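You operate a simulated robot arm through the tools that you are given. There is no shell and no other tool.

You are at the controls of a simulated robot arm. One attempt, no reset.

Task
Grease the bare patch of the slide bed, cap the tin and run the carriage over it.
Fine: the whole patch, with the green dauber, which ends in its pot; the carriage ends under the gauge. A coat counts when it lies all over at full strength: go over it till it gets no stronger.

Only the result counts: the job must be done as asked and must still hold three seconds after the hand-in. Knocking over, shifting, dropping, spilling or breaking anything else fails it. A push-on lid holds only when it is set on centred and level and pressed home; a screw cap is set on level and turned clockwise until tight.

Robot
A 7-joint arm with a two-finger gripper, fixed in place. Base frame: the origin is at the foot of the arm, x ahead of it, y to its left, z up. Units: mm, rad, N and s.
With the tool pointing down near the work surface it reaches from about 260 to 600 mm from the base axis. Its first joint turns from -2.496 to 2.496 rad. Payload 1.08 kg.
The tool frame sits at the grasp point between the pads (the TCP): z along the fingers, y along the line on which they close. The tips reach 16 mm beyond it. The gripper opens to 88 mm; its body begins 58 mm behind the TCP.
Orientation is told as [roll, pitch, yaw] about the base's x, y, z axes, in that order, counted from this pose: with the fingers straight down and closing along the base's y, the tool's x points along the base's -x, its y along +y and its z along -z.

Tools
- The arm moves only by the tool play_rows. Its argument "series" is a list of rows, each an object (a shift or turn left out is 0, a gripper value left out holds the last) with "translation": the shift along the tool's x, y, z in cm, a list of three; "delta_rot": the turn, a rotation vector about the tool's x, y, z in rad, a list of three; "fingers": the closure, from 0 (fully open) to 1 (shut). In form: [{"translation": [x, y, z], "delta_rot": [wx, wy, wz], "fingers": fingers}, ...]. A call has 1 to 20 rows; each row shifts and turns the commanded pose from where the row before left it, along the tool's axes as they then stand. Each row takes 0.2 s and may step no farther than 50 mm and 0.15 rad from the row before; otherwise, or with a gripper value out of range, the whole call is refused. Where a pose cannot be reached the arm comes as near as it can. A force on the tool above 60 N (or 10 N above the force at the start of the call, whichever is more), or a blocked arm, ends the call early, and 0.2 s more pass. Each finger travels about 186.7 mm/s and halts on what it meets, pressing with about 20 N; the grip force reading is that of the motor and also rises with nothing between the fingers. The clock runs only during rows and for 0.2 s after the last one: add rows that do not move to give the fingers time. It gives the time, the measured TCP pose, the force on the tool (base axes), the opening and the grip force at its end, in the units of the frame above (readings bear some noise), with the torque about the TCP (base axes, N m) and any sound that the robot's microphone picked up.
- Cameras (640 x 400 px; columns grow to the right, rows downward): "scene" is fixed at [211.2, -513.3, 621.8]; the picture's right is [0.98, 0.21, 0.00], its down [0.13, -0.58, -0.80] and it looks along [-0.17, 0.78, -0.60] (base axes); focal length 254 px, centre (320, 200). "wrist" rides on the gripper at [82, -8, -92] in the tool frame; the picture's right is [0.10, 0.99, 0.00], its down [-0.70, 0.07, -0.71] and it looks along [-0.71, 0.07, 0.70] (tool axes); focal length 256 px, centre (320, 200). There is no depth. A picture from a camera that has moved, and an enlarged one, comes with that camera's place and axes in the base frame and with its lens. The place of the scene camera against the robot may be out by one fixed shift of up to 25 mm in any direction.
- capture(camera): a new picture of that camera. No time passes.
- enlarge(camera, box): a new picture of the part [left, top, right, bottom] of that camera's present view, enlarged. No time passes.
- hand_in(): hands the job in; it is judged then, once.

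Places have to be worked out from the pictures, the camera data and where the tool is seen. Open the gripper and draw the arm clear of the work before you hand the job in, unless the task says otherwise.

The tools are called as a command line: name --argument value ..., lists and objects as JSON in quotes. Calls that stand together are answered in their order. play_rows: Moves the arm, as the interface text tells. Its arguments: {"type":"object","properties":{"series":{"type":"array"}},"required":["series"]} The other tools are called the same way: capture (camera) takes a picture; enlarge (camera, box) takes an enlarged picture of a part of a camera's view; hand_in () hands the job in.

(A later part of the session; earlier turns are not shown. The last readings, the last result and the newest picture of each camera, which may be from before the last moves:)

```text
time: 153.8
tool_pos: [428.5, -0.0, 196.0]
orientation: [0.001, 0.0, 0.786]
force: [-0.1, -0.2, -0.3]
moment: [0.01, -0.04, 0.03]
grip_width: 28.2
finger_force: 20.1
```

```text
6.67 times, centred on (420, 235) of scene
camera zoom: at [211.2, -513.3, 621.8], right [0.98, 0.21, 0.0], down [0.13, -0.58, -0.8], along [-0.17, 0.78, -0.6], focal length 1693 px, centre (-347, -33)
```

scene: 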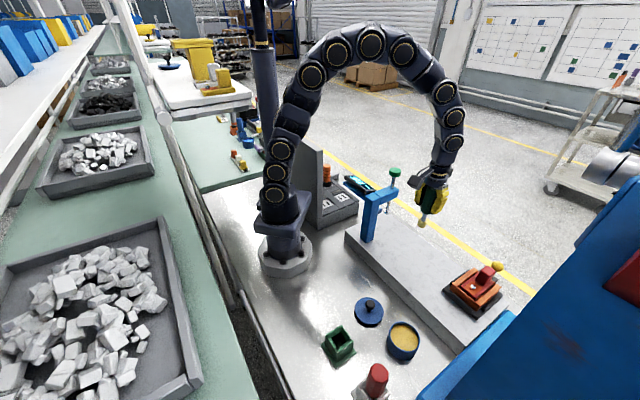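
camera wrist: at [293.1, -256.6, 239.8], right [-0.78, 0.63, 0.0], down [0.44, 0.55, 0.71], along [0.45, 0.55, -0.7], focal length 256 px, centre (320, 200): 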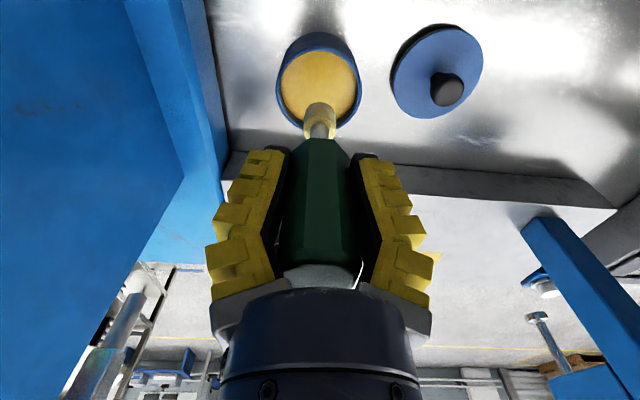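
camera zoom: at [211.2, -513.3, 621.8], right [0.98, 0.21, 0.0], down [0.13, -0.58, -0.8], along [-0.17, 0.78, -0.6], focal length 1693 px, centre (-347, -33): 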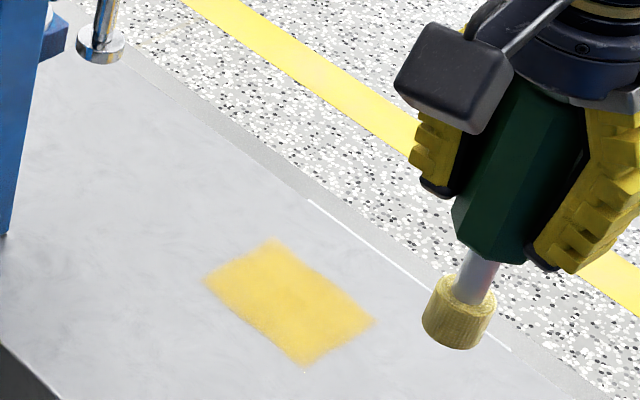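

The third pass changed nothing: the coat is even and saturated over the whole patch. Now I return the green dauber to its pot: raise, turn to yaw -45°, and travel to above the pot.

play_rows --series '[{"translation": [0, 0, -3.5]}, {"delta_rot": [0, 0, 0.1428]}, {"delta_rot": [0, 0, 0.1428]}, {"delta_rot": [0, 0, 0.1428]}, {"delta_rot": [0, 0, 0.1428]}, {"delta_rot": [0, 0, 0.1428]}, {"delta_rot": [0, 0, 0.1428]}, {"delta_rot": [0, 0, 0.1428]}, {"delta_rot": [0, 0, 0.1428]}, {"delta_rot": [0, 0, 0.1428]}, {"delta_rot": [0, 0, 0.1428]}, {"delta_rot": [0, 0, 0.1428]}, {}]'

play_rows --series '[{"translation": [-0.04, -4.04, 0]}, {"translation": [-0.04, -4.04, 0]}, {"translation": [-0.04, -4.04, 0]}, {"translation": [-0.04, -4.04, 0]}, {"translation": [-0.04, -4.04, 0]}, {"translation": [-0.04, -4.04, 0]}, {"translation": [-0.04, -4.04, 0]}, {"translation": [-0.04, -4.04, 0]}, {}]'

capture --camera "wrist"

enlarge --camera "wrist" --box '[220, 0, 420, 160]'

```text
time: 156.6
tool_pos: [428.8, -1.4, 230.9]
orientation: [0.0, 0.0, -0.788]
force: [-0.1, -0.5, -1.0]
moment: [-0.04, -0.01, -0.03]
grip_width: 27.1
finger_force: 19.7
```

```text
time: 158.6
tool_pos: [200.9, -232.5, 233.3]
orientation: [0.001, 0.0, -0.786]
force: [-0.1, -0.4, -0.9]
moment: [-0.04, -0.02, 0.0]
grip_width: 26.6
finger_force: 19.7
```

```text
taken
camera wrist: at [137.6, -181.3, 323.8], right [0.63, 0.78, 0.0], down [0.55, -0.44, 0.71], along [0.55, -0.45, -0.7], focal length 256 px, centre (320, 200)
```

wrist: 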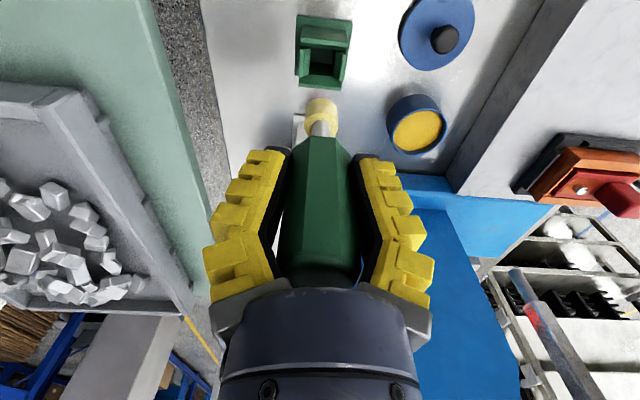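

```text
2.50 times, centred on (320, 80) of wrist
camera zoom: at [137.6, -181.3, 323.8], right [0.63, 0.78, 0.0], down [0.55, -0.44, 0.71], along [0.55, -0.45, -0.7], focal length 640 px, centre (320, 500)
```

zoom: 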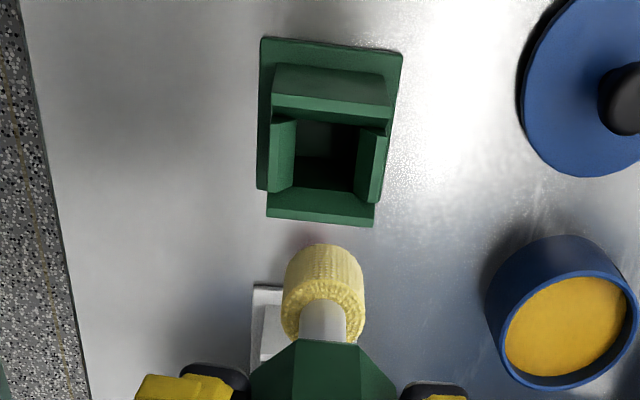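

The pot opening lies just ahead below the dauber head; the fit is snug, so I lower to just above the rim and check alignment.

play_rows --series '[{"translation": [0, 0, 3]}, {"translation": [0, 0, 3]}, {"translation": [0, 0, 2.5]}, {}]'

capture --camera "wrist"

enlarge --camera "wrist" --box '[260, 30, 380, 150]'

enlarge --camera "scene" --box '[310, 280, 370, 370]'

```text
time: 159.6
tool_pos: [201.2, -232.0, 145.8]
orientation: [0.0, 0.0, -0.786]
force: [0.2, 0.2, -1.0]
moment: [0.0, 0.02, -0.01]
grip_width: 26.2
finger_force: 20.4
```

```text
taken
camera wrist: at [137.8, -179.6, 237.4], right [0.63, 0.78, 0.0], down [0.55, -0.44, 0.71], along [0.55, -0.45, -0.7], focal length 256 px, centre (320, 200)
```

wrist: 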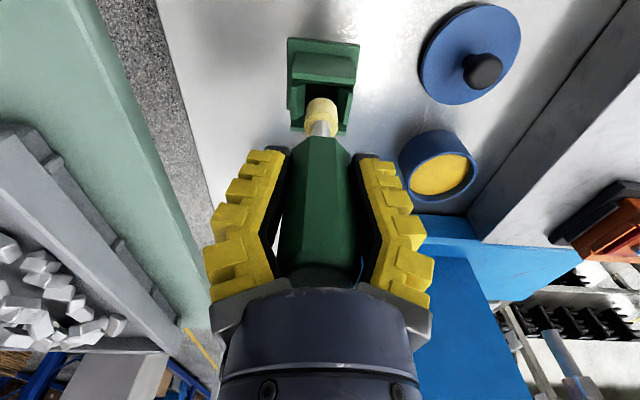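

```text
3.33 times, centred on (320, 90) of wrist
camera zoom: at [137.8, -179.6, 237.4], right [0.63, 0.78, 0.0], down [0.55, -0.44, 0.71], along [0.55, -0.45, -0.7], focal length 853 px, centre (320, 567)
```

zoom: 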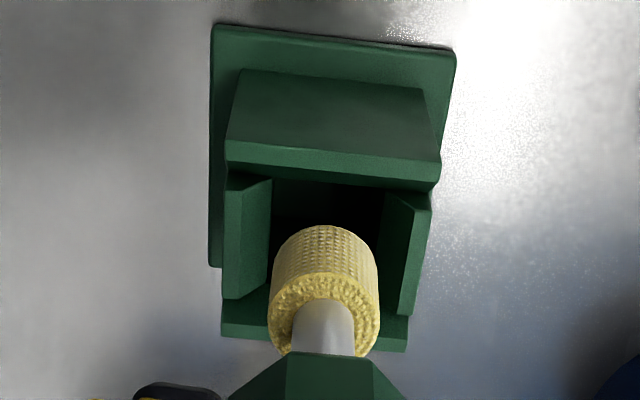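

```text
4.44 times, centred on (340, 325) of scene
camera zoom: at [211.2, -513.3, 621.8], right [0.98, 0.21, 0.0], down [0.13, -0.58, -0.8], along [-0.17, 0.78, -0.6], focal length 1129 px, centre (231, -356)
```

zoom: 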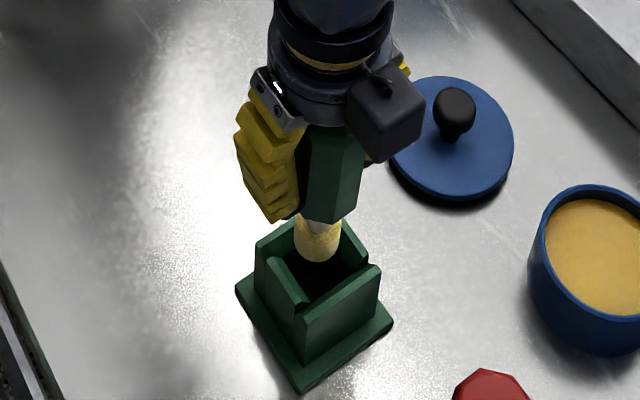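

Alignment is within about 1 mm (pot +0.8 mm along tool y). I correct and lower gradually into the pot.

play_rows --series '[{"translation": [0, 0.07, 0.8]}, {"translation": [0, 0, 0.8]}, {"translation": [0, 0, 0.6]}, {}]'

enlarge --camera "wrist" --box '[260, 30, 380, 150]'

enlarge --camera "scene" --box '[310, 290, 370, 370]'

```text
time: 160.6
tool_pos: [202.0, -233.2, 124.1]
orientation: [0.0, -0.001, -0.784]
force: [-0.1, -0.6, -1.3]
moment: [0.02, -0.05, -0.03]
grip_width: 26.4
finger_force: 19.3
```

```text
3.33 times, centred on (320, 90) of wrist
camera zoom: at [138.1, -180.0, 215.3], right [0.63, 0.78, 0.0], down [0.55, -0.44, 0.71], along [0.55, -0.45, -0.7], focal length 853 px, centre (320, 567)
```

zoom: 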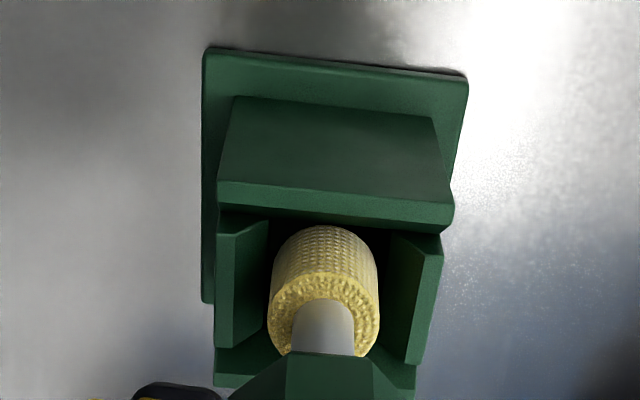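

```text
5.00 times, centred on (340, 330) of scene
camera zoom: at [211.2, -513.3, 621.8], right [0.98, 0.21, 0.0], down [0.13, -0.58, -0.8], along [-0.17, 0.78, -0.6], focal length 1270 px, centre (220, -450)
```

zoom: 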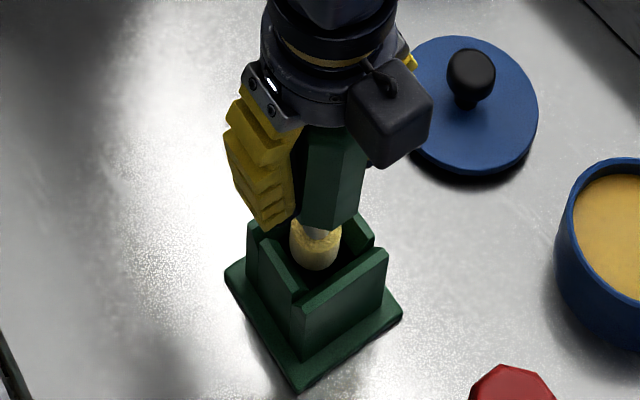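

The head is entering the opening; I shift 1 mm along tool y and lower further, checking force.

play_rows --series '[{"translation": [0, 0.1, 0.5]}, {"translation": [0, 0, 0.5]}, {"translation": [0, 0, 0.5]}, {}]'

enlarge --camera "wrist" --box '[260, 30, 380, 150]'

```text
time: 161.6
tool_pos: [203.6, -229.8, 108.7]
orientation: [0.0, 0.0, -0.786]
force: [1.3, -0.6, -2.1]
moment: [-0.11, -0.08, 0.01]
grip_width: 26.1
finger_force: 20.1
```

```text
3.33 times, centred on (320, 90) of wrist
camera zoom: at [139.2, -179.5, 199.9], right [0.63, 0.78, 0.0], down [0.55, -0.44, 0.71], along [0.55, -0.45, -0.7], focal length 853 px, centre (320, 567)
```

zoom: 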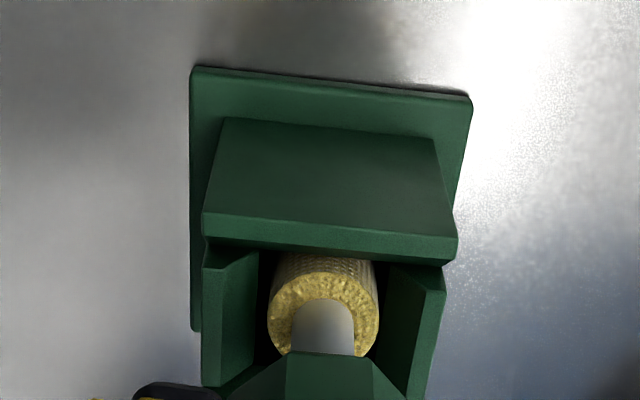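

Sliding in cleanly with small forces. I continue down in small steps until it seats.

play_rows --series '[{"translation": [0, 0, 0.4]}, {"translation": [0, 0, 0.4]}, {}]'

play_rows --series '[{"translation": [0, 0, 0.3]}, {}]'

play_rows --series '[{"translation": [0, 0, 0.3]}, {}]'

```text
time: 162.4
tool_pos: [202.8, -231.0, 101.2]
orientation: [0.002, -0.002, -0.785]
force: [1.8, -2.8, 0.5]
moment: [-0.16, -0.19, 0.01]
grip_width: 25.8
finger_force: 19.9
```

```text
time: 163.0
tool_pos: [202.5, -231.4, 98.8]
orientation: [0.0, 0.002, -0.785]
force: [2.4, -2.1, 0.8]
moment: [-0.17, -0.15, -0.03]
grip_width: 25.6
finger_force: 19.7
```

```text
time: 163.6
tool_pos: [202.5, -232.2, 95.6]
orientation: [0.0, -0.001, -0.784]
force: [0.8, -1.7, -0.8]
moment: [-0.04, -0.04, 0.03]
grip_width: 25.8
finger_force: 20.4
```

Not seated yet; continuing down.

play_rows --series '[{"translation": [0, 0, 0.2]}, {}]'

play_rows --series '[{"translation": [0, 0, 0.2]}, {}]'

play_rows --series '[{"translation": [0, 0, 0.2]}, {}]'

```text
time: 164.2
tool_pos: [203.4, -231.3, 93.0]
orientation: [-0.002, -0.001, -0.785]
force: [0.5, 0.2, -1.0]
moment: [0.0, 0.04, 0.01]
grip_width: 25.4
finger_force: 19.9
```

```text
time: 164.8
tool_pos: [202.1, -231.8, 89.7]
orientation: [0.0, 0.0, -0.785]
force: [0.4, 0.0, -0.6]
moment: [0.03, -0.02, -0.02]
grip_width: 25.2
finger_force: 20.4
```

```text
time: 165.4
tool_pos: [202.0, -231.7, 87.8]
orientation: [0.001, -0.002, -0.784]
force: [0.0, -0.5, 0.5]
moment: [0.01, 0.03, 0.01]
grip_width: 25.3
finger_force: 20.0
```

Still free; I check the view and continue lowering in 2 mm steps.

enlarge --camera "wrist" --box '[220, 30, 420, 190]'

play_rows --series '[{"translation": [0, 0, 0.2]}, {}]'

play_rows --series '[{"translation": [0, 0, 0.2]}, {}]'

```text
2.50 times, centred on (320, 110) of wrist
camera zoom: at [138.6, -179.7, 180.6], right [0.63, 0.78, 0.0], down [0.55, -0.44, 0.71], along [0.55, -0.45, -0.7], focal length 640 px, centre (320, 425)
```

zoom: 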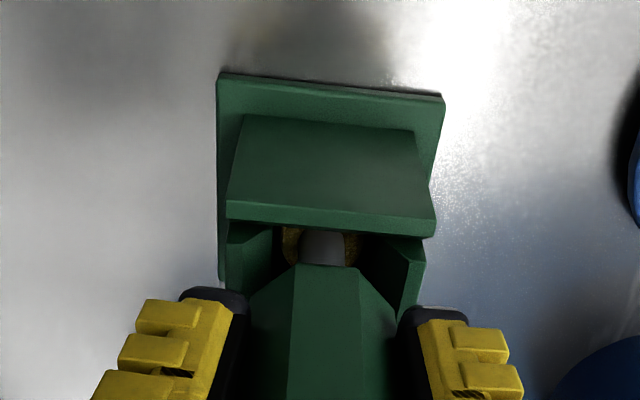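

```text
time: 166.0
tool_pos: [201.7, -233.0, 87.4]
orientation: [0.0, -0.003, -0.786]
force: [2.0, -0.6, -0.7]
moment: [-0.07, -0.17, -0.01]
grip_width: 25.2
finger_force: 19.9
```

```text
time: 166.6
tool_pos: [202.8, -232.8, 84.9]
orientation: [0.001, 0.0, -0.785]
force: [-2.1, 3.3, 20.8]
moment: [0.01, 0.01, -0.01]
grip_width: 25.5
finger_force: 19.7
```

Seated on the pot floor (21 N at z≈85). I ease up 1 mm, open the fingers and rise.

play_rows --series '[{"translation": [0, 0, -0.1]}, {"fingers": 0.6}, {"fingers": 0.4}, {"fingers": 0.2}, {"fingers": 0}, {"fingers": 0}, {"translation": [0, 0, -1]}, {"translation": [0, 0, -3]}, {"translation": [0, 0, -4]}, {"translation": [0, 0, -4]}, {}]'

capture --camera "wrist"

enlarge --camera "scene" --box '[290, 270, 430, 400]'

```text
time: 169.0
tool_pos: [203.9, -230.3, 205.9]
orientation: [0.002, -0.001, -0.785]
force: [0.0, 0.0, -0.4]
moment: [-0.01, 0.0, -0.03]
grip_width: 87.8
finger_force: 0.2
```

```text
taken
camera wrist: at [139.5, -178.8, 297.5], right [0.63, 0.78, 0.0], down [0.55, -0.44, 0.71], along [0.55, -0.45, -0.7], focal length 256 px, centre (320, 200)
```

wrist: 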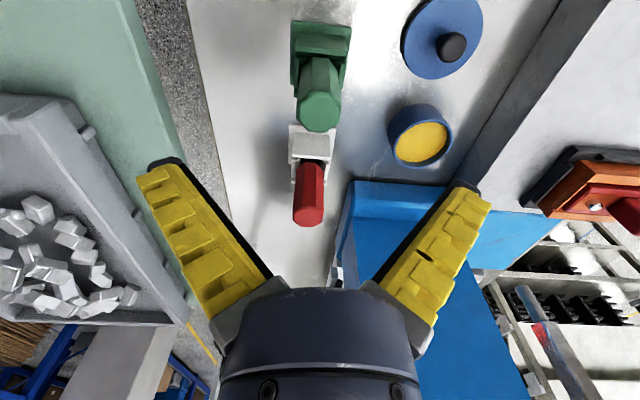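

```text
3.08 times, centred on (360, 335) of scene
camera zoom: at [211.2, -513.3, 621.8], right [0.98, 0.21, 0.0], down [0.13, -0.58, -0.8], along [-0.17, 0.78, -0.6], focal length 782 px, centre (197, -215)
```

zoom: 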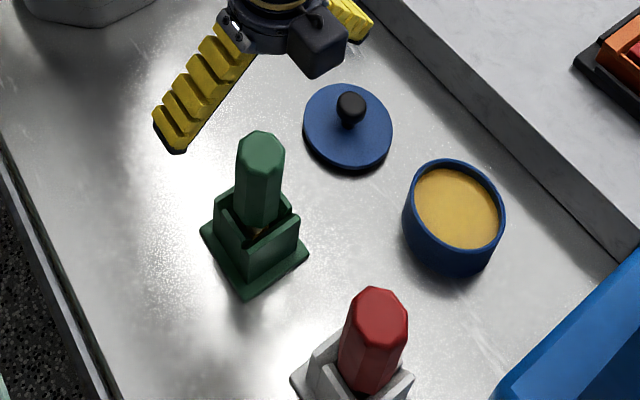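

The green dauber stands properly in its pot. Next is the lid: I turn back to yaw +45° and go above the lid on the table.

play_rows --series '[{"delta_rot": [0, 0, -0.1428]}, {"delta_rot": [0, 0, -0.1428]}, {"delta_rot": [0, 0, -0.1428]}, {"delta_rot": [0, 0, -0.1428]}, {"delta_rot": [0, 0, -0.1428]}, {"delta_rot": [0, 0, -0.1428]}, {"delta_rot": [0, 0, -0.1428]}, {"delta_rot": [0, 0, -0.1428]}, {"delta_rot": [0, 0, -0.1428]}, {"delta_rot": [0, 0, -0.1428]}, {"delta_rot": [0, 0, -0.1428]}, {"translation": [-3.8, 0.9, 0]}, {"translation": [-3.8, 0.9, 0]}, {"translation": [-3.8, 0.9, 0]}, {"translation": [0, 0, 4]}, {"translation": [0, 0, 3]}, {}]'

capture --camera "wrist"

enlarge --camera "wrist" --box '[220, 20, 420, 180]'

```text
time: 172.6
tool_pos: [264.7, -132.2, 132.2]
orientation: [-0.002, 0.0, 0.785]
force: [-0.9, -0.3, 0.1]
moment: [0.03, 0.03, -0.01]
grip_width: 88.1
finger_force: 0.0
```

```text
taken
camera wrist: at [213.7, -194.6, 224.6], right [-0.78, 0.63, 0.0], down [0.45, 0.55, 0.71], along [0.45, 0.55, -0.7], focal length 256 px, centre (320, 200)
```

wrist: 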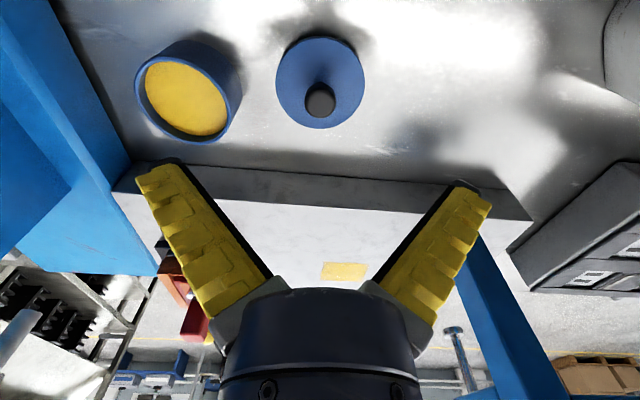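

```text
2.50 times, centred on (320, 100) of wrist
camera zoom: at [213.7, -194.6, 224.6], right [-0.78, 0.63, 0.0], down [0.45, 0.55, 0.71], along [0.45, 0.55, -0.7], focal length 640 px, centre (320, 450)
```

zoom: 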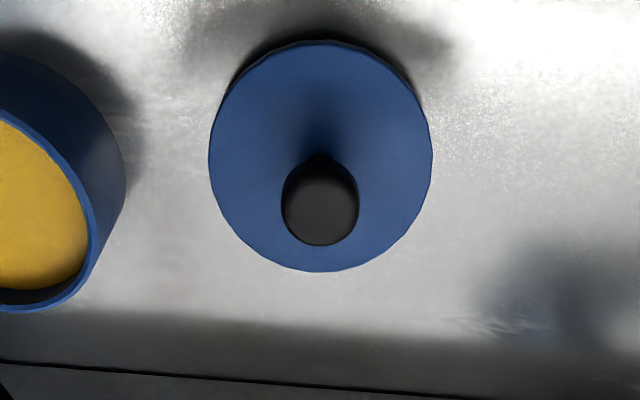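

I measure the lid's place under the tool here, then shift by exactly the reverse of the earlier carry (-1 cm x, -10 cm y) to measure the tin's place with the same camera geometry.

enlarge --camera "wrist" --box '[260, 20, 380, 140]'

play_rows --series '[{"translation": [-0.25, -2.5, 0]}, {"translation": [-0.25, -2.5, 0]}, {"translation": [-0.25, -2.5, 0]}, {"translation": [-0.25, -2.5, 0]}, {}]'

enlarge --camera "wrist" --box '[260, 20, 380, 140]'

```text
3.33 times, centred on (320, 80) of wrist
camera zoom: at [213.7, -194.6, 224.6], right [-0.78, 0.63, 0.0], down [0.45, 0.55, 0.71], along [0.45, 0.55, -0.7], focal length 853 px, centre (320, 600)
```

zoom: 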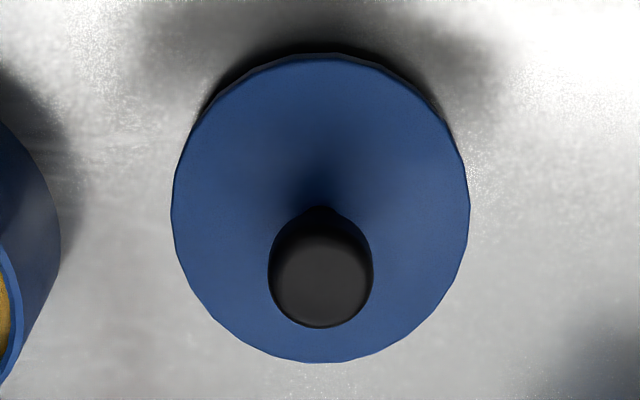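

```text
time: 173.8
tool_pos: [339.6, -195.3, 136.5]
orientation: [0.002, 0.0, 0.786]
force: [0.2, -0.4, -0.1]
moment: [0.02, -0.01, -0.02]
grip_width: 88.0
finger_force: 0.2
```

```text
3.33 times, centred on (320, 80) of wrist
camera zoom: at [288.9, -259.4, 227.2], right [-0.78, 0.63, 0.0], down [0.45, 0.55, 0.71], along [0.45, 0.55, -0.71], focal length 853 px, centre (320, 600)
```

zoom: 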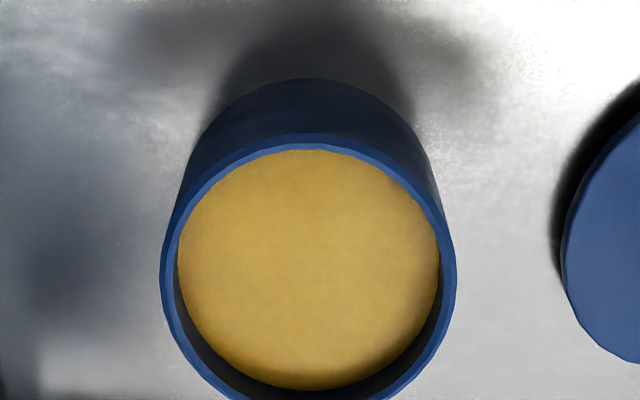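

I let the arm settle and read the pose and view again before measuring.

play_rows --series '[{}, {}, {}]'

enlarge --camera "wrist" --box '[260, 20, 380, 140]'

```text
time: 174.6
tool_pos: [341.8, -195.0, 136.4]
orientation: [0.001, 0.001, 0.785]
force: [-0.2, 0.3, 0.2]
moment: [0.04, -0.01, 0.0]
grip_width: 87.9
finger_force: 0.0
```

```text
3.33 times, centred on (320, 80) of wrist
camera zoom: at [288.9, -259.5, 227.4], right [-0.78, 0.63, 0.0], down [0.44, 0.55, 0.71], along [0.45, 0.55, -0.7], focal length 853 px, centre (320, 600)
```

zoom: 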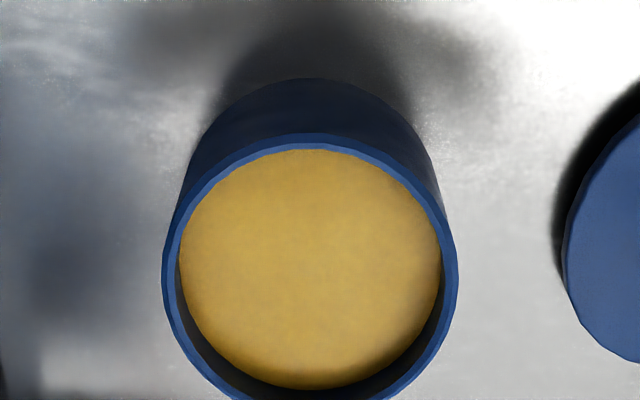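

The camera pose is stable. I take a slightly wider crop to measure the whole rim.

enlarge --camera "wrist" --box '[240, 30, 400, 170]'

```text
2.86 times, centred on (320, 100) of wrist
camera zoom: at [288.9, -259.5, 227.4], right [-0.78, 0.63, 0.0], down [0.44, 0.55, 0.71], along [0.45, 0.55, -0.7], focal length 731 px, centre (320, 486)
```

zoom: 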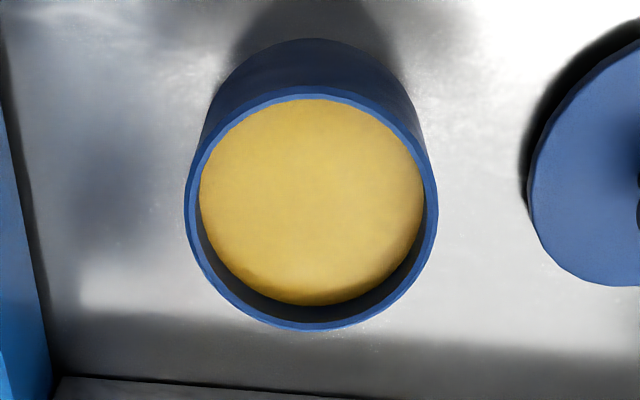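

Measured with the camera: tin centre ≈ (347, -191.7), lid centre ≈ (269, -127), lid ≈ 76 mm wide. I move above the lid so the tool is centred on its knob.

play_rows --series '[{"translation": [0.13, 2.5, 0]}, {"translation": [0.13, 2.5, 0]}, {"translation": [0.13, 2.5, 0]}, {"translation": [0.13, 2.56, 0]}, {}, {}]'

enlarge --camera "wrist" --box '[260, 20, 380, 140]'

```text
time: 176.0
tool_pos: [267.4, -128.6, 134.8]
orientation: [-0.001, 0.001, 0.782]
force: [0.7, 0.6, 0.1]
moment: [-0.01, 0.01, 0.0]
grip_width: 88.0
finger_force: 0.1
```

```text
3.33 times, centred on (320, 80) of wrist
camera zoom: at [214.9, -192.5, 226.5], right [-0.78, 0.63, 0.0], down [0.44, 0.55, 0.71], along [0.45, 0.55, -0.7], focal length 853 px, centre (320, 600)
```

zoom: 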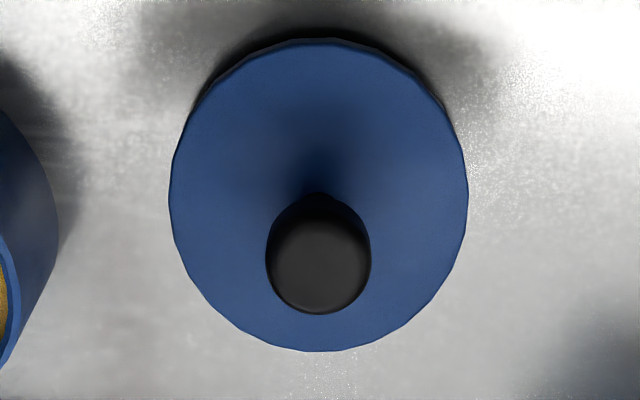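

The lid is 2.3 mm off along tool x; I correct that, descend to the knob (TCP z≈40) and close.

play_rows --series '[{"translation": [-0.23, 0, 3]}, {"translation": [0, 0, 3]}, {"translation": [0, 0, 2]}, {"translation": [0, 0, 1.3]}, {}, {}]'

enlarge --camera "wrist" --box '[220, 40, 420, 200]'

```text
time: 177.4
tool_pos: [269.1, -126.6, 42.8]
orientation: [0.001, 0.0, 0.783]
force: [-0.2, -0.1, -0.3]
moment: [0.04, 0.01, 0.03]
grip_width: 87.9
finger_force: 0.1
```

```text
2.50 times, centred on (320, 120) of wrist
camera zoom: at [217.1, -189.9, 134.1], right [-0.78, 0.63, 0.0], down [0.44, 0.55, 0.71], along [0.45, 0.55, -0.7], focal length 640 px, centre (320, 400)
```

zoom: 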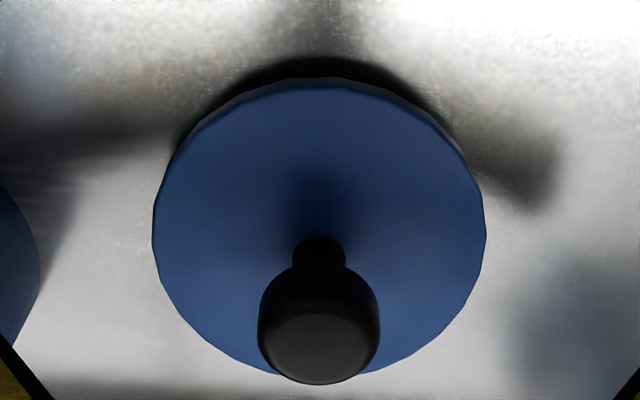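

Centred within about 1.5 mm and at the right height. I nudge 1 mm and close on the knob.

play_rows --series '[{"translation": [0.1, 0, 0.1]}, {"fingers": 0.5}, {"fingers": 0.8}, {"fingers": 1}, {"fingers": 1}, {}]'

enlarge --camera "wrist" --box '[220, 40, 420, 200]'

```text
time: 178.8
tool_pos: [270.0, -127.0, 41.9]
orientation: [-0.002, 0.001, 0.784]
force: [-2.3, -1.8, 16.4]
moment: [-0.15, 0.17, 0.0]
grip_width: 16.1
finger_force: 20.3
```

```text
2.50 times, centred on (320, 120) of wrist
camera zoom: at [216.7, -190.8, 133.5], right [-0.78, 0.63, 0.0], down [0.44, 0.55, 0.71], along [0.45, 0.55, -0.7], focal length 640 px, centre (320, 400)
```

zoom: 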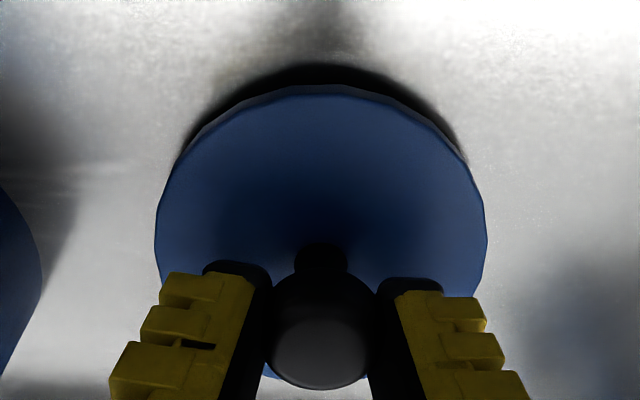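

Gripped. I lift the lid clear and look at its position in the hand.

play_rows --series '[{"translation": [0, 0, -0.5]}, {"translation": [0, 0, -2]}, {"translation": [0, 0, -3]}, {"translation": [0, 0, -3.5]}, {}, {}]'

enlarge --camera "wrist" --box '[220, 40, 420, 200]'

enlarge --camera "scene" --box '[320, 240, 440, 360]'

```text
time: 180.2
tool_pos: [269.0, -127.4, 133.0]
orientation: [0.0, 0.0, 0.785]
force: [1.1, -0.5, -0.3]
moment: [0.01, 0.03, 0.0]
grip_width: 6.1
finger_force: 19.8
```

```text
2.50 times, centred on (320, 120) of wrist
camera zoom: at [217.0, -191.3, 223.7], right [-0.78, 0.63, 0.0], down [0.44, 0.55, 0.71], along [0.45, 0.55, -0.7], focal length 640 px, centre (320, 400)
```

zoom: 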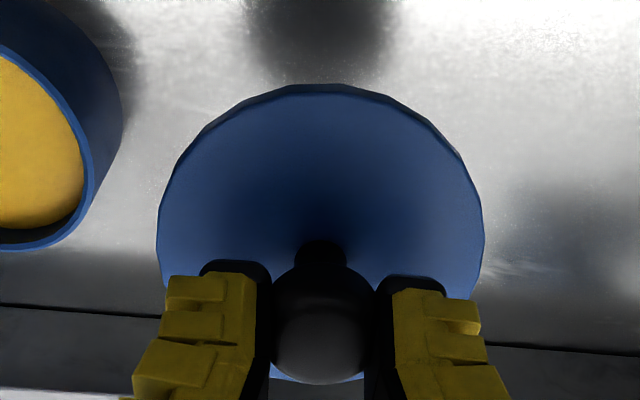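

```text
3.33 times, centred on (380, 300) of scene
camera zoom: at [211.2, -513.3, 621.8], right [0.98, 0.21, 0.0], down [0.13, -0.58, -0.8], along [-0.17, 0.78, -0.6], focal length 847 px, centre (120, -133)
```

zoom: 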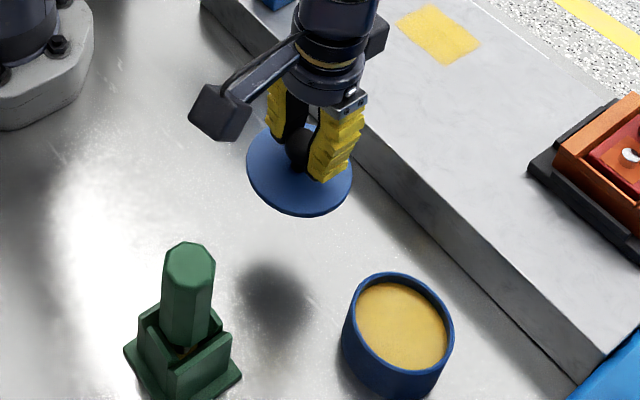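

The lid hangs level, its centre about 1.8 mm off the tool axis. I move it over the tin so that the lid centre comes onto the tin centre, then verify the actual pose.

play_rows --series '[{"translation": [-0.3, -2.5, 0]}, {"translation": [-0.3, -2.5, 0]}, {"translation": [-0.3, -2.5, 0]}, {"translation": [-0.27, -2.5, 0]}, {}, {}]'

capture --camera "wrist"

enlarge --camera "scene" --box '[350, 270, 450, 370]'

```text
time: 181.6
tool_pos: [347.8, -187.7, 130.7]
orientation: [0.0, 0.001, 0.786]
force: [-0.2, 0.4, -0.3]
moment: [-0.03, 0.01, -0.01]
grip_width: 6.1
finger_force: 19.9
```

```text
taken
camera wrist: at [295.9, -251.9, 223.3], right [-0.78, 0.63, 0.0], down [0.45, 0.55, 0.71], along [0.45, 0.55, -0.7], focal length 256 px, centre (320, 200)
```

wrist: 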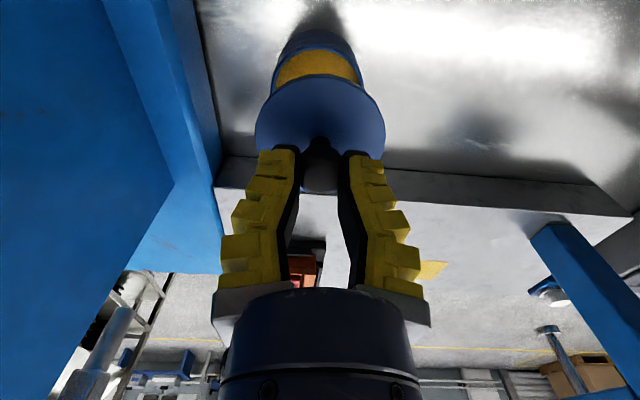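

```text
4.00 times, centred on (400, 320) of scene
camera zoom: at [211.2, -513.3, 621.8], right [0.98, 0.21, 0.0], down [0.13, -0.58, -0.8], along [-0.17, 0.78, -0.6], focal length 1016 px, centre (0, -280)
```

zoom: 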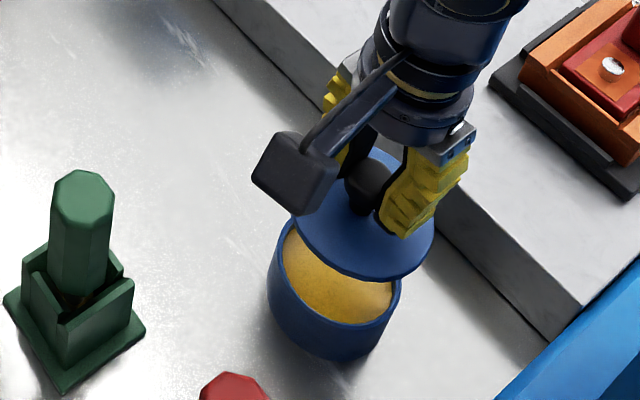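

Actual pose is 1.9 mm off in y; I correct and lower to about 2 cm above seating, then check the lateral alignment.

play_rows --series '[{"translation": [0.13, -0.13, 1]}, {"translation": [0, 0, 1.5]}, {"translation": [0, 0, 1]}, {}, {}]'

enlarge --camera "wrist" --box '[220, 10, 420, 170]'

enlarge --camera "scene" --box '[360, 290, 440, 370]'

```text
time: 182.8
tool_pos: [347.6, -191.8, 98.2]
orientation: [-0.001, -0.001, 0.786]
force: [0.0, -0.5, 0.1]
moment: [0.0, 0.0, 0.01]
grip_width: 6.3
finger_force: 19.7
```

```text
2.50 times, centred on (320, 90) of wrist
camera zoom: at [295.2, -254.8, 188.8], right [-0.78, 0.63, 0.0], down [0.45, 0.55, 0.71], along [0.45, 0.55, -0.7], focal length 640 px, centre (320, 475)
```

zoom: 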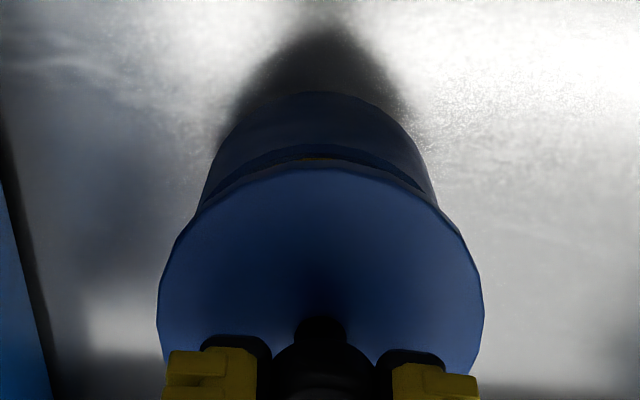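

```text
5.00 times, centred on (400, 330) of scene
camera zoom: at [211.2, -513.3, 621.8], right [0.98, 0.21, 0.0], down [0.13, -0.58, -0.8], along [-0.17, 0.78, -0.6], focal length 1270 px, centre (-80, -450)
```

zoom: 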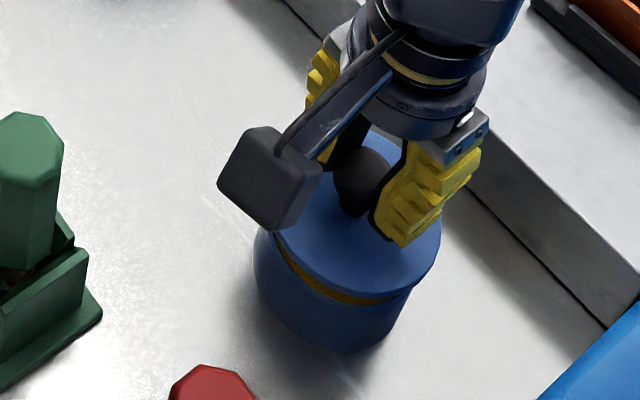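

Close. I zoom further on the gap between lid edge and tin rim to fine-tune the centring.

enlarge --camera "wrist" --box '[265, 40, 375, 110]'

enlarge --camera "scene" --box '[375, 305, 430, 360]'

```text
5.71 times, centred on (320, 75) of wrist
camera zoom: at [295.2, -254.8, 188.8], right [-0.78, 0.63, 0.0], down [0.45, 0.55, 0.71], along [0.45, 0.55, -0.7], focal length 1463 px, centre (320, 914)
```

zoom: 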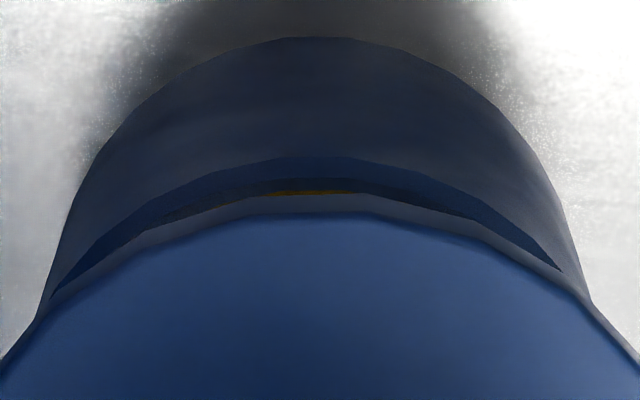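

```text
7.27 times, centred on (402, 332) of scene
camera zoom: at [211.2, -513.3, 621.8], right [0.98, 0.21, 0.0], down [0.13, -0.58, -0.8], along [-0.17, 0.78, -0.6], focal length 1847 px, centre (-280, -764)
```

zoom: 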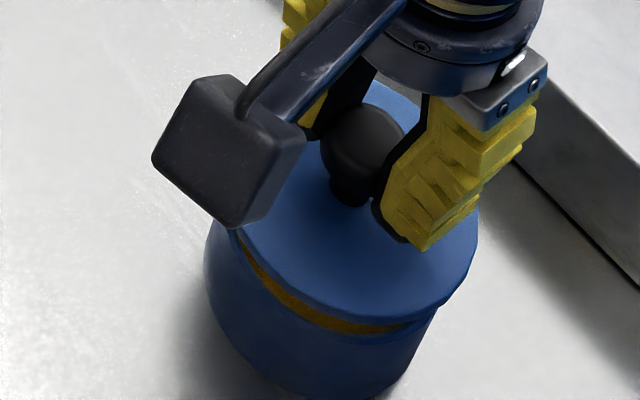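

Best estimates agree on a tin centre of about (346.7, -191.4); the lid sits about 2 mm along tool x in the hand. I shift -1.3 mm in tool x and lower to just above the rim.

play_rows --series '[{"translation": [-0.13, 0.04, 0.6]}, {"translation": [0, 0, 0.6]}, {"translation": [0, 0, 0.3]}, {}, {}]'

enlarge --camera "wrist" --box '[265, 40, 375, 110]'

enlarge --camera "scene" --box '[375, 305, 430, 360]'

```text
time: 184.0
tool_pos: [346.1, -190.0, 82.0]
orientation: [0.0, 0.0, 0.786]
force: [-0.5, 1.3, 0.4]
moment: [-0.04, -0.02, 0.02]
grip_width: 6.2
finger_force: 19.2
```

```text
5.71 times, centred on (320, 75) of wrist
camera zoom: at [295.4, -254.3, 173.4], right [-0.78, 0.63, 0.0], down [0.44, 0.55, 0.71], along [0.45, 0.55, -0.7], focal length 1463 px, centre (320, 914)
```

zoom: 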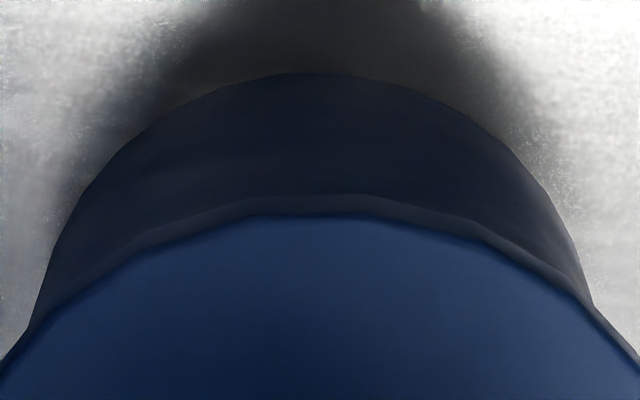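

```text
7.27 times, centred on (402, 332) of scene
camera zoom: at [211.2, -513.3, 621.8], right [0.98, 0.21, 0.0], down [0.13, -0.58, -0.8], along [-0.17, 0.78, -0.6], focal length 1847 px, centre (-280, -764)
```

zoom: 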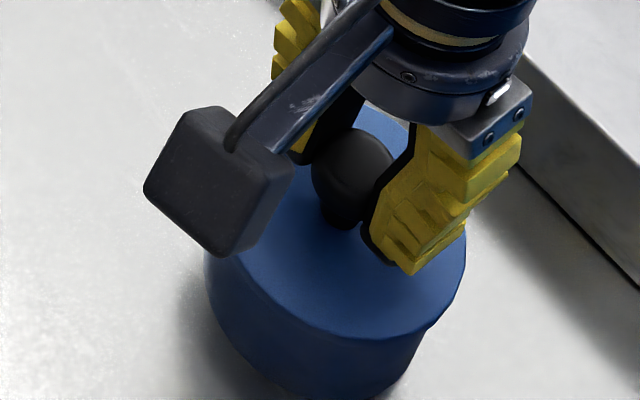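

Lid and tin outlines are now concentric within about half a millimetre. I lower in small steps until contact.

play_rows --series '[{"translation": [0, 0, 0.2]}, {"translation": [0, 0, 0.1]}, {}]'

play_rows --series '[{"translation": [0, 0, 0.1]}, {}]'

play_rows --series '[{"translation": [0, 0, 0.1]}, {}]'

```text
time: 184.8
tool_pos: [348.6, -191.1, 79.7]
orientation: [0.001, 0.001, 0.787]
force: [0.3, -0.9, 0.8]
moment: [-0.05, 0.05, 0.0]
grip_width: 6.2
finger_force: 20.3
```

```text
time: 185.4
tool_pos: [348.4, -190.1, 78.6]
orientation: [0.0, 0.001, 0.786]
force: [-0.2, 0.7, 6.5]
moment: [-0.11, 0.2, 0.0]
grip_width: 8.3
finger_force: 19.6
```

```text
time: 186.0
tool_pos: [347.2, -190.3, 77.2]
orientation: [-0.001, -0.001, 0.783]
force: [-1.0, 0.4, 19.8]
moment: [0.11, -0.03, -0.01]
grip_width: 10.0
finger_force: 19.4
```

Contact at z≈78.5 (now 20 N). I look at the seating before pressing.

enlarge --camera "wrist" --box '[240, 30, 400, 170]'

enlarge --camera "scene" --box '[375, 305, 430, 360]'

```text
2.86 times, centred on (320, 100) of wrist
camera zoom: at [296.1, -253.9, 169.0], right [-0.78, 0.63, 0.0], down [0.44, 0.55, 0.71], along [0.45, 0.55, -0.7], focal length 731 px, centre (320, 486)
```

zoom: 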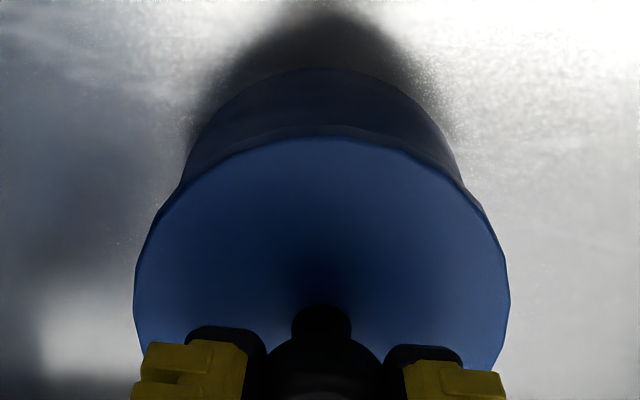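

```text
7.27 times, centred on (402, 332) of scene
camera zoom: at [211.2, -513.3, 621.8], right [0.98, 0.21, 0.0], down [0.13, -0.58, -0.8], along [-0.17, 0.78, -0.6], focal length 1847 px, centre (-280, -764)
```

zoom: 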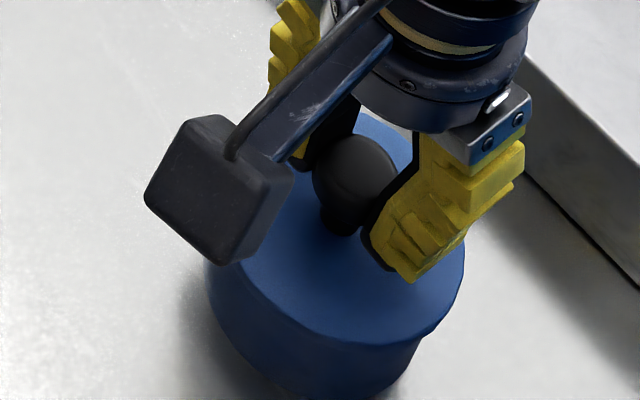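

The lid looks centred and level on the tin. I press down further in 1 mm steps, listening for the snap.

play_rows --series '[{"translation": [0, 0, 0.1]}, {}]'

play_rows --series '[{"translation": [0, 0, 0.1]}, {}]'

play_rows --series '[{"translation": [0, 0, 0.1]}, {}]'

```text
time: 186.6
tool_pos: [347.9, -191.1, 77.8]
orientation: [0.0, 0.0, 0.786]
force: [-0.7, 2.6, 23.2]
moment: [0.11, -0.08, -0.01]
grip_width: 12.9
finger_force: 19.7
```

```text
time: 187.2
tool_pos: [347.5, -189.9, 75.1]
orientation: [0.0, -0.003, 0.786]
force: [1.5, 3.0, 21.1]
moment: [0.07, -0.03, -0.01]
grip_width: 17.0
finger_force: 20.5
```

```text
time: 187.8
tool_pos: [348.2, -190.3, 74.1]
orientation: [0.0, -0.001, 0.785]
force: [3.9, -0.5, 10.2]
moment: [-0.07, -0.02, 0.01]
grip_width: 16.3
finger_force: 19.7
```

No snap yet and the fingers just slide on the knob. I release the knob, rise, and check how the lid lies.

play_rows --series '[{"fingers": 0.6}, {"fingers": 0.3}, {"fingers": 0}, {"fingers": 0}, {"translation": [0, 0, -1]}, {"translation": [0, 0, -2.5]}, {"translation": [0, 0, -2.5]}, {}, {}]'

enlarge --camera "wrist" --box '[240, 20, 400, 160]'

enlarge --camera "scene" --box '[375, 305, 430, 360]'

```text
time: 189.8
tool_pos: [347.1, -190.6, 133.8]
orientation: [0.0, 0.0, 0.786]
force: [-0.2, -0.3, 0.4]
moment: [0.01, 0.0, -0.01]
grip_width: 88.2
finger_force: 0.0
heard: snap
```

```text
2.86 times, centred on (320, 90) of wrist
camera zoom: at [295.8, -254.4, 224.9], right [-0.78, 0.63, 0.0], down [0.45, 0.55, 0.71], along [0.45, 0.55, -0.71], focal length 731 px, centre (320, 514)
```

zoom: 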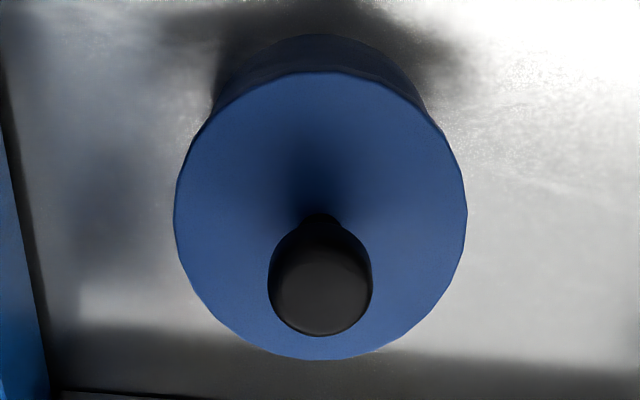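

```text
7.27 times, centred on (402, 332) of scene
camera zoom: at [211.2, -513.3, 621.8], right [0.98, 0.21, 0.0], down [0.13, -0.58, -0.8], along [-0.17, 0.78, -0.6], focal length 1847 px, centre (-280, -764)
```

zoom: 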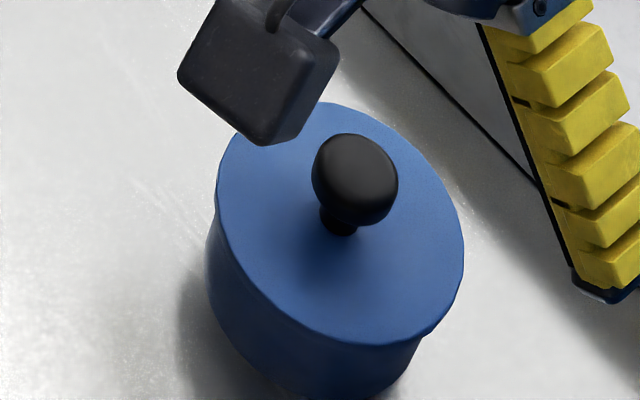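

A snap was heard and the lid top is back at its original height (≈40.5). To be sure it is home, I close the fingers and press gently on the knob top.

play_rows --series '[{"translation": [-0.08, 0.02, 0], "fingers": 1}, {"fingers": 1}, {"fingers": 1}, {"translation": [0, 0, 2]}, {"translation": [0, 0, 1]}, {"translation": [0, 0, 0.5]}, {}]'

play_rows --series '[{"translation": [0, 0, 0.3]}, {}]'

capture --camera "wrist"

```text
time: 191.4
tool_pos: [347.6, -190.7, 98.4]
orientation: [0.0, 0.001, 0.785]
force: [-0.6, -0.2, 0.5]
moment: [0.03, 0.02, -0.01]
grip_width: 0.0
finger_force: 19.5
```

```text
time: 192.0
tool_pos: [347.9, -190.7, 93.5]
orientation: [-0.001, 0.0, 0.785]
force: [0.6, -0.6, -0.2]
moment: [-0.01, 0.03, -0.01]
grip_width: 0.2
finger_force: 20.2
```

```text
taken
camera wrist: at [295.8, -254.0, 186.8], right [-0.78, 0.63, 0.0], down [0.44, 0.55, 0.71], along [0.45, 0.55, -0.7], focal length 256 px, centre (320, 200)
```

wrist: 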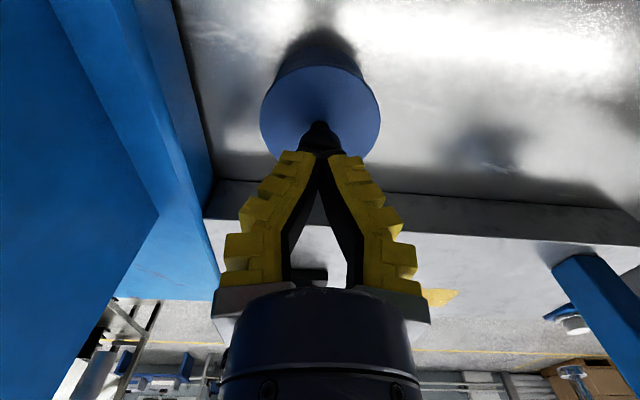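

Fingertips are right above the knob. I press down in 1 mm steps.

play_rows --series '[{"translation": [0, 0, 0.1]}, {"translation": [0, 0, 0.1]}, {}]'

play_rows --series '[{"translation": [0, 0, 0.1]}, {}]'

play_rows --series '[{"translation": [0, 0, 0.1]}, {}]'

```text
time: 192.8
tool_pos: [348.2, -189.7, 93.5]
orientation: [-0.001, 0.001, 0.786]
force: [-0.2, 1.0, -0.5]
moment: [0.05, 0.0, 0.02]
grip_width: 0.1
finger_force: 20.3
```

```text
time: 193.4
tool_pos: [348.3, -190.6, 92.9]
orientation: [0.0, 0.0, 0.786]
force: [-0.2, -0.1, 0.1]
moment: [-0.02, 0.0, 0.01]
grip_width: 0.1
finger_force: 20.1
```

```text
time: 194.0
tool_pos: [347.9, -189.1, 91.5]
orientation: [0.0, 0.0, 0.784]
force: [-0.7, 0.4, -0.1]
moment: [-0.02, -0.01, 0.02]
grip_width: 0.1
finger_force: 20.4
```

No contact yet; a few more millimetres.

play_rows --series '[{"translation": [0, 0, 0.15]}, {}]'

play_rows --series '[{"translation": [0, 0, 0.15]}, {}]'

play_rows --series '[{"translation": [0, 0, 0.15]}, {}]'

```text
time: 194.6
tool_pos: [347.8, -189.7, 91.0]
orientation: [0.0, -0.001, 0.784]
force: [-1.2, 1.7, 7.5]
moment: [-0.01, 0.05, 0.01]
grip_width: 6.1
finger_force: 19.6
```

```text
time: 195.2
tool_pos: [348.6, -190.1, 89.4]
orientation: [-0.004, -0.002, 0.786]
force: [0.0, 3.7, 20.3]
moment: [0.05, -0.02, 0.02]
grip_width: 6.1
finger_force: 20.2
```

```text
time: 195.8
tool_pos: [348.3, -189.7, 89.3]
orientation: [-0.001, -0.001, 0.783]
force: [-10.2, 8.9, 51.5]
moment: [0.17, 0.25, 0.0]
grip_width: 6.0
finger_force: 20.2
```

51 N with no further movement: the lid is firmly home. I back off, open the fingers and rise, then view the result.

play_rows --series '[{"translation": [0, 0, -0.3]}, {"fingers": 0.7}, {"fingers": 0.3}, {"fingers": 0}, {"fingers": 0}, {"translation": [0, 0, -1]}, {"translation": [0, 0, -3]}, {"translation": [0, 0, -4]}, {}, {}]'

enlarge --camera "wrist" --box '[220, 0, 420, 150]'

enlarge --camera "scene" --box '[365, 300, 435, 370]'

```text
time: 198.0
tool_pos: [347.5, -191.5, 171.6]
orientation: [-0.001, 0.0, 0.785]
force: [-0.4, -0.4, -0.1]
moment: [0.0, 0.04, 0.01]
grip_width: 87.9
finger_force: 0.2
```

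```text
2.67 times, centred on (320, 75) of wrist
camera zoom: at [296.1, -255.0, 264.1], right [-0.78, 0.63, 0.0], down [0.44, 0.55, 0.71], along [0.45, 0.55, -0.71], focal length 683 px, centre (320, 533)
```

zoom: 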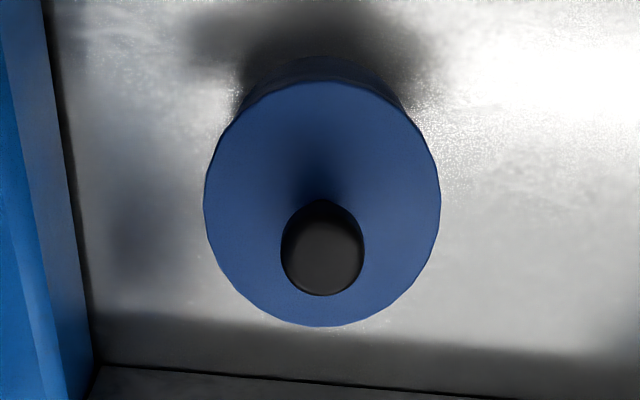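

```text
5.71 times, centred on (400, 335) of scene
camera zoom: at [211.2, -513.3, 621.8], right [0.98, 0.21, 0.0], down [0.13, -0.58, -0.8], along [-0.17, 0.78, -0.6], focal length 1452 px, centre (-137, -571)
```

zoom: 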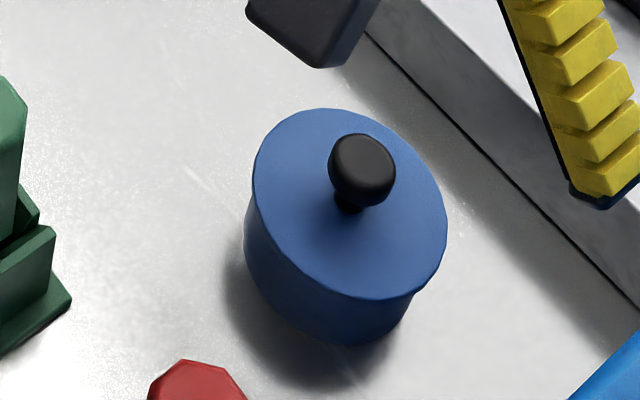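

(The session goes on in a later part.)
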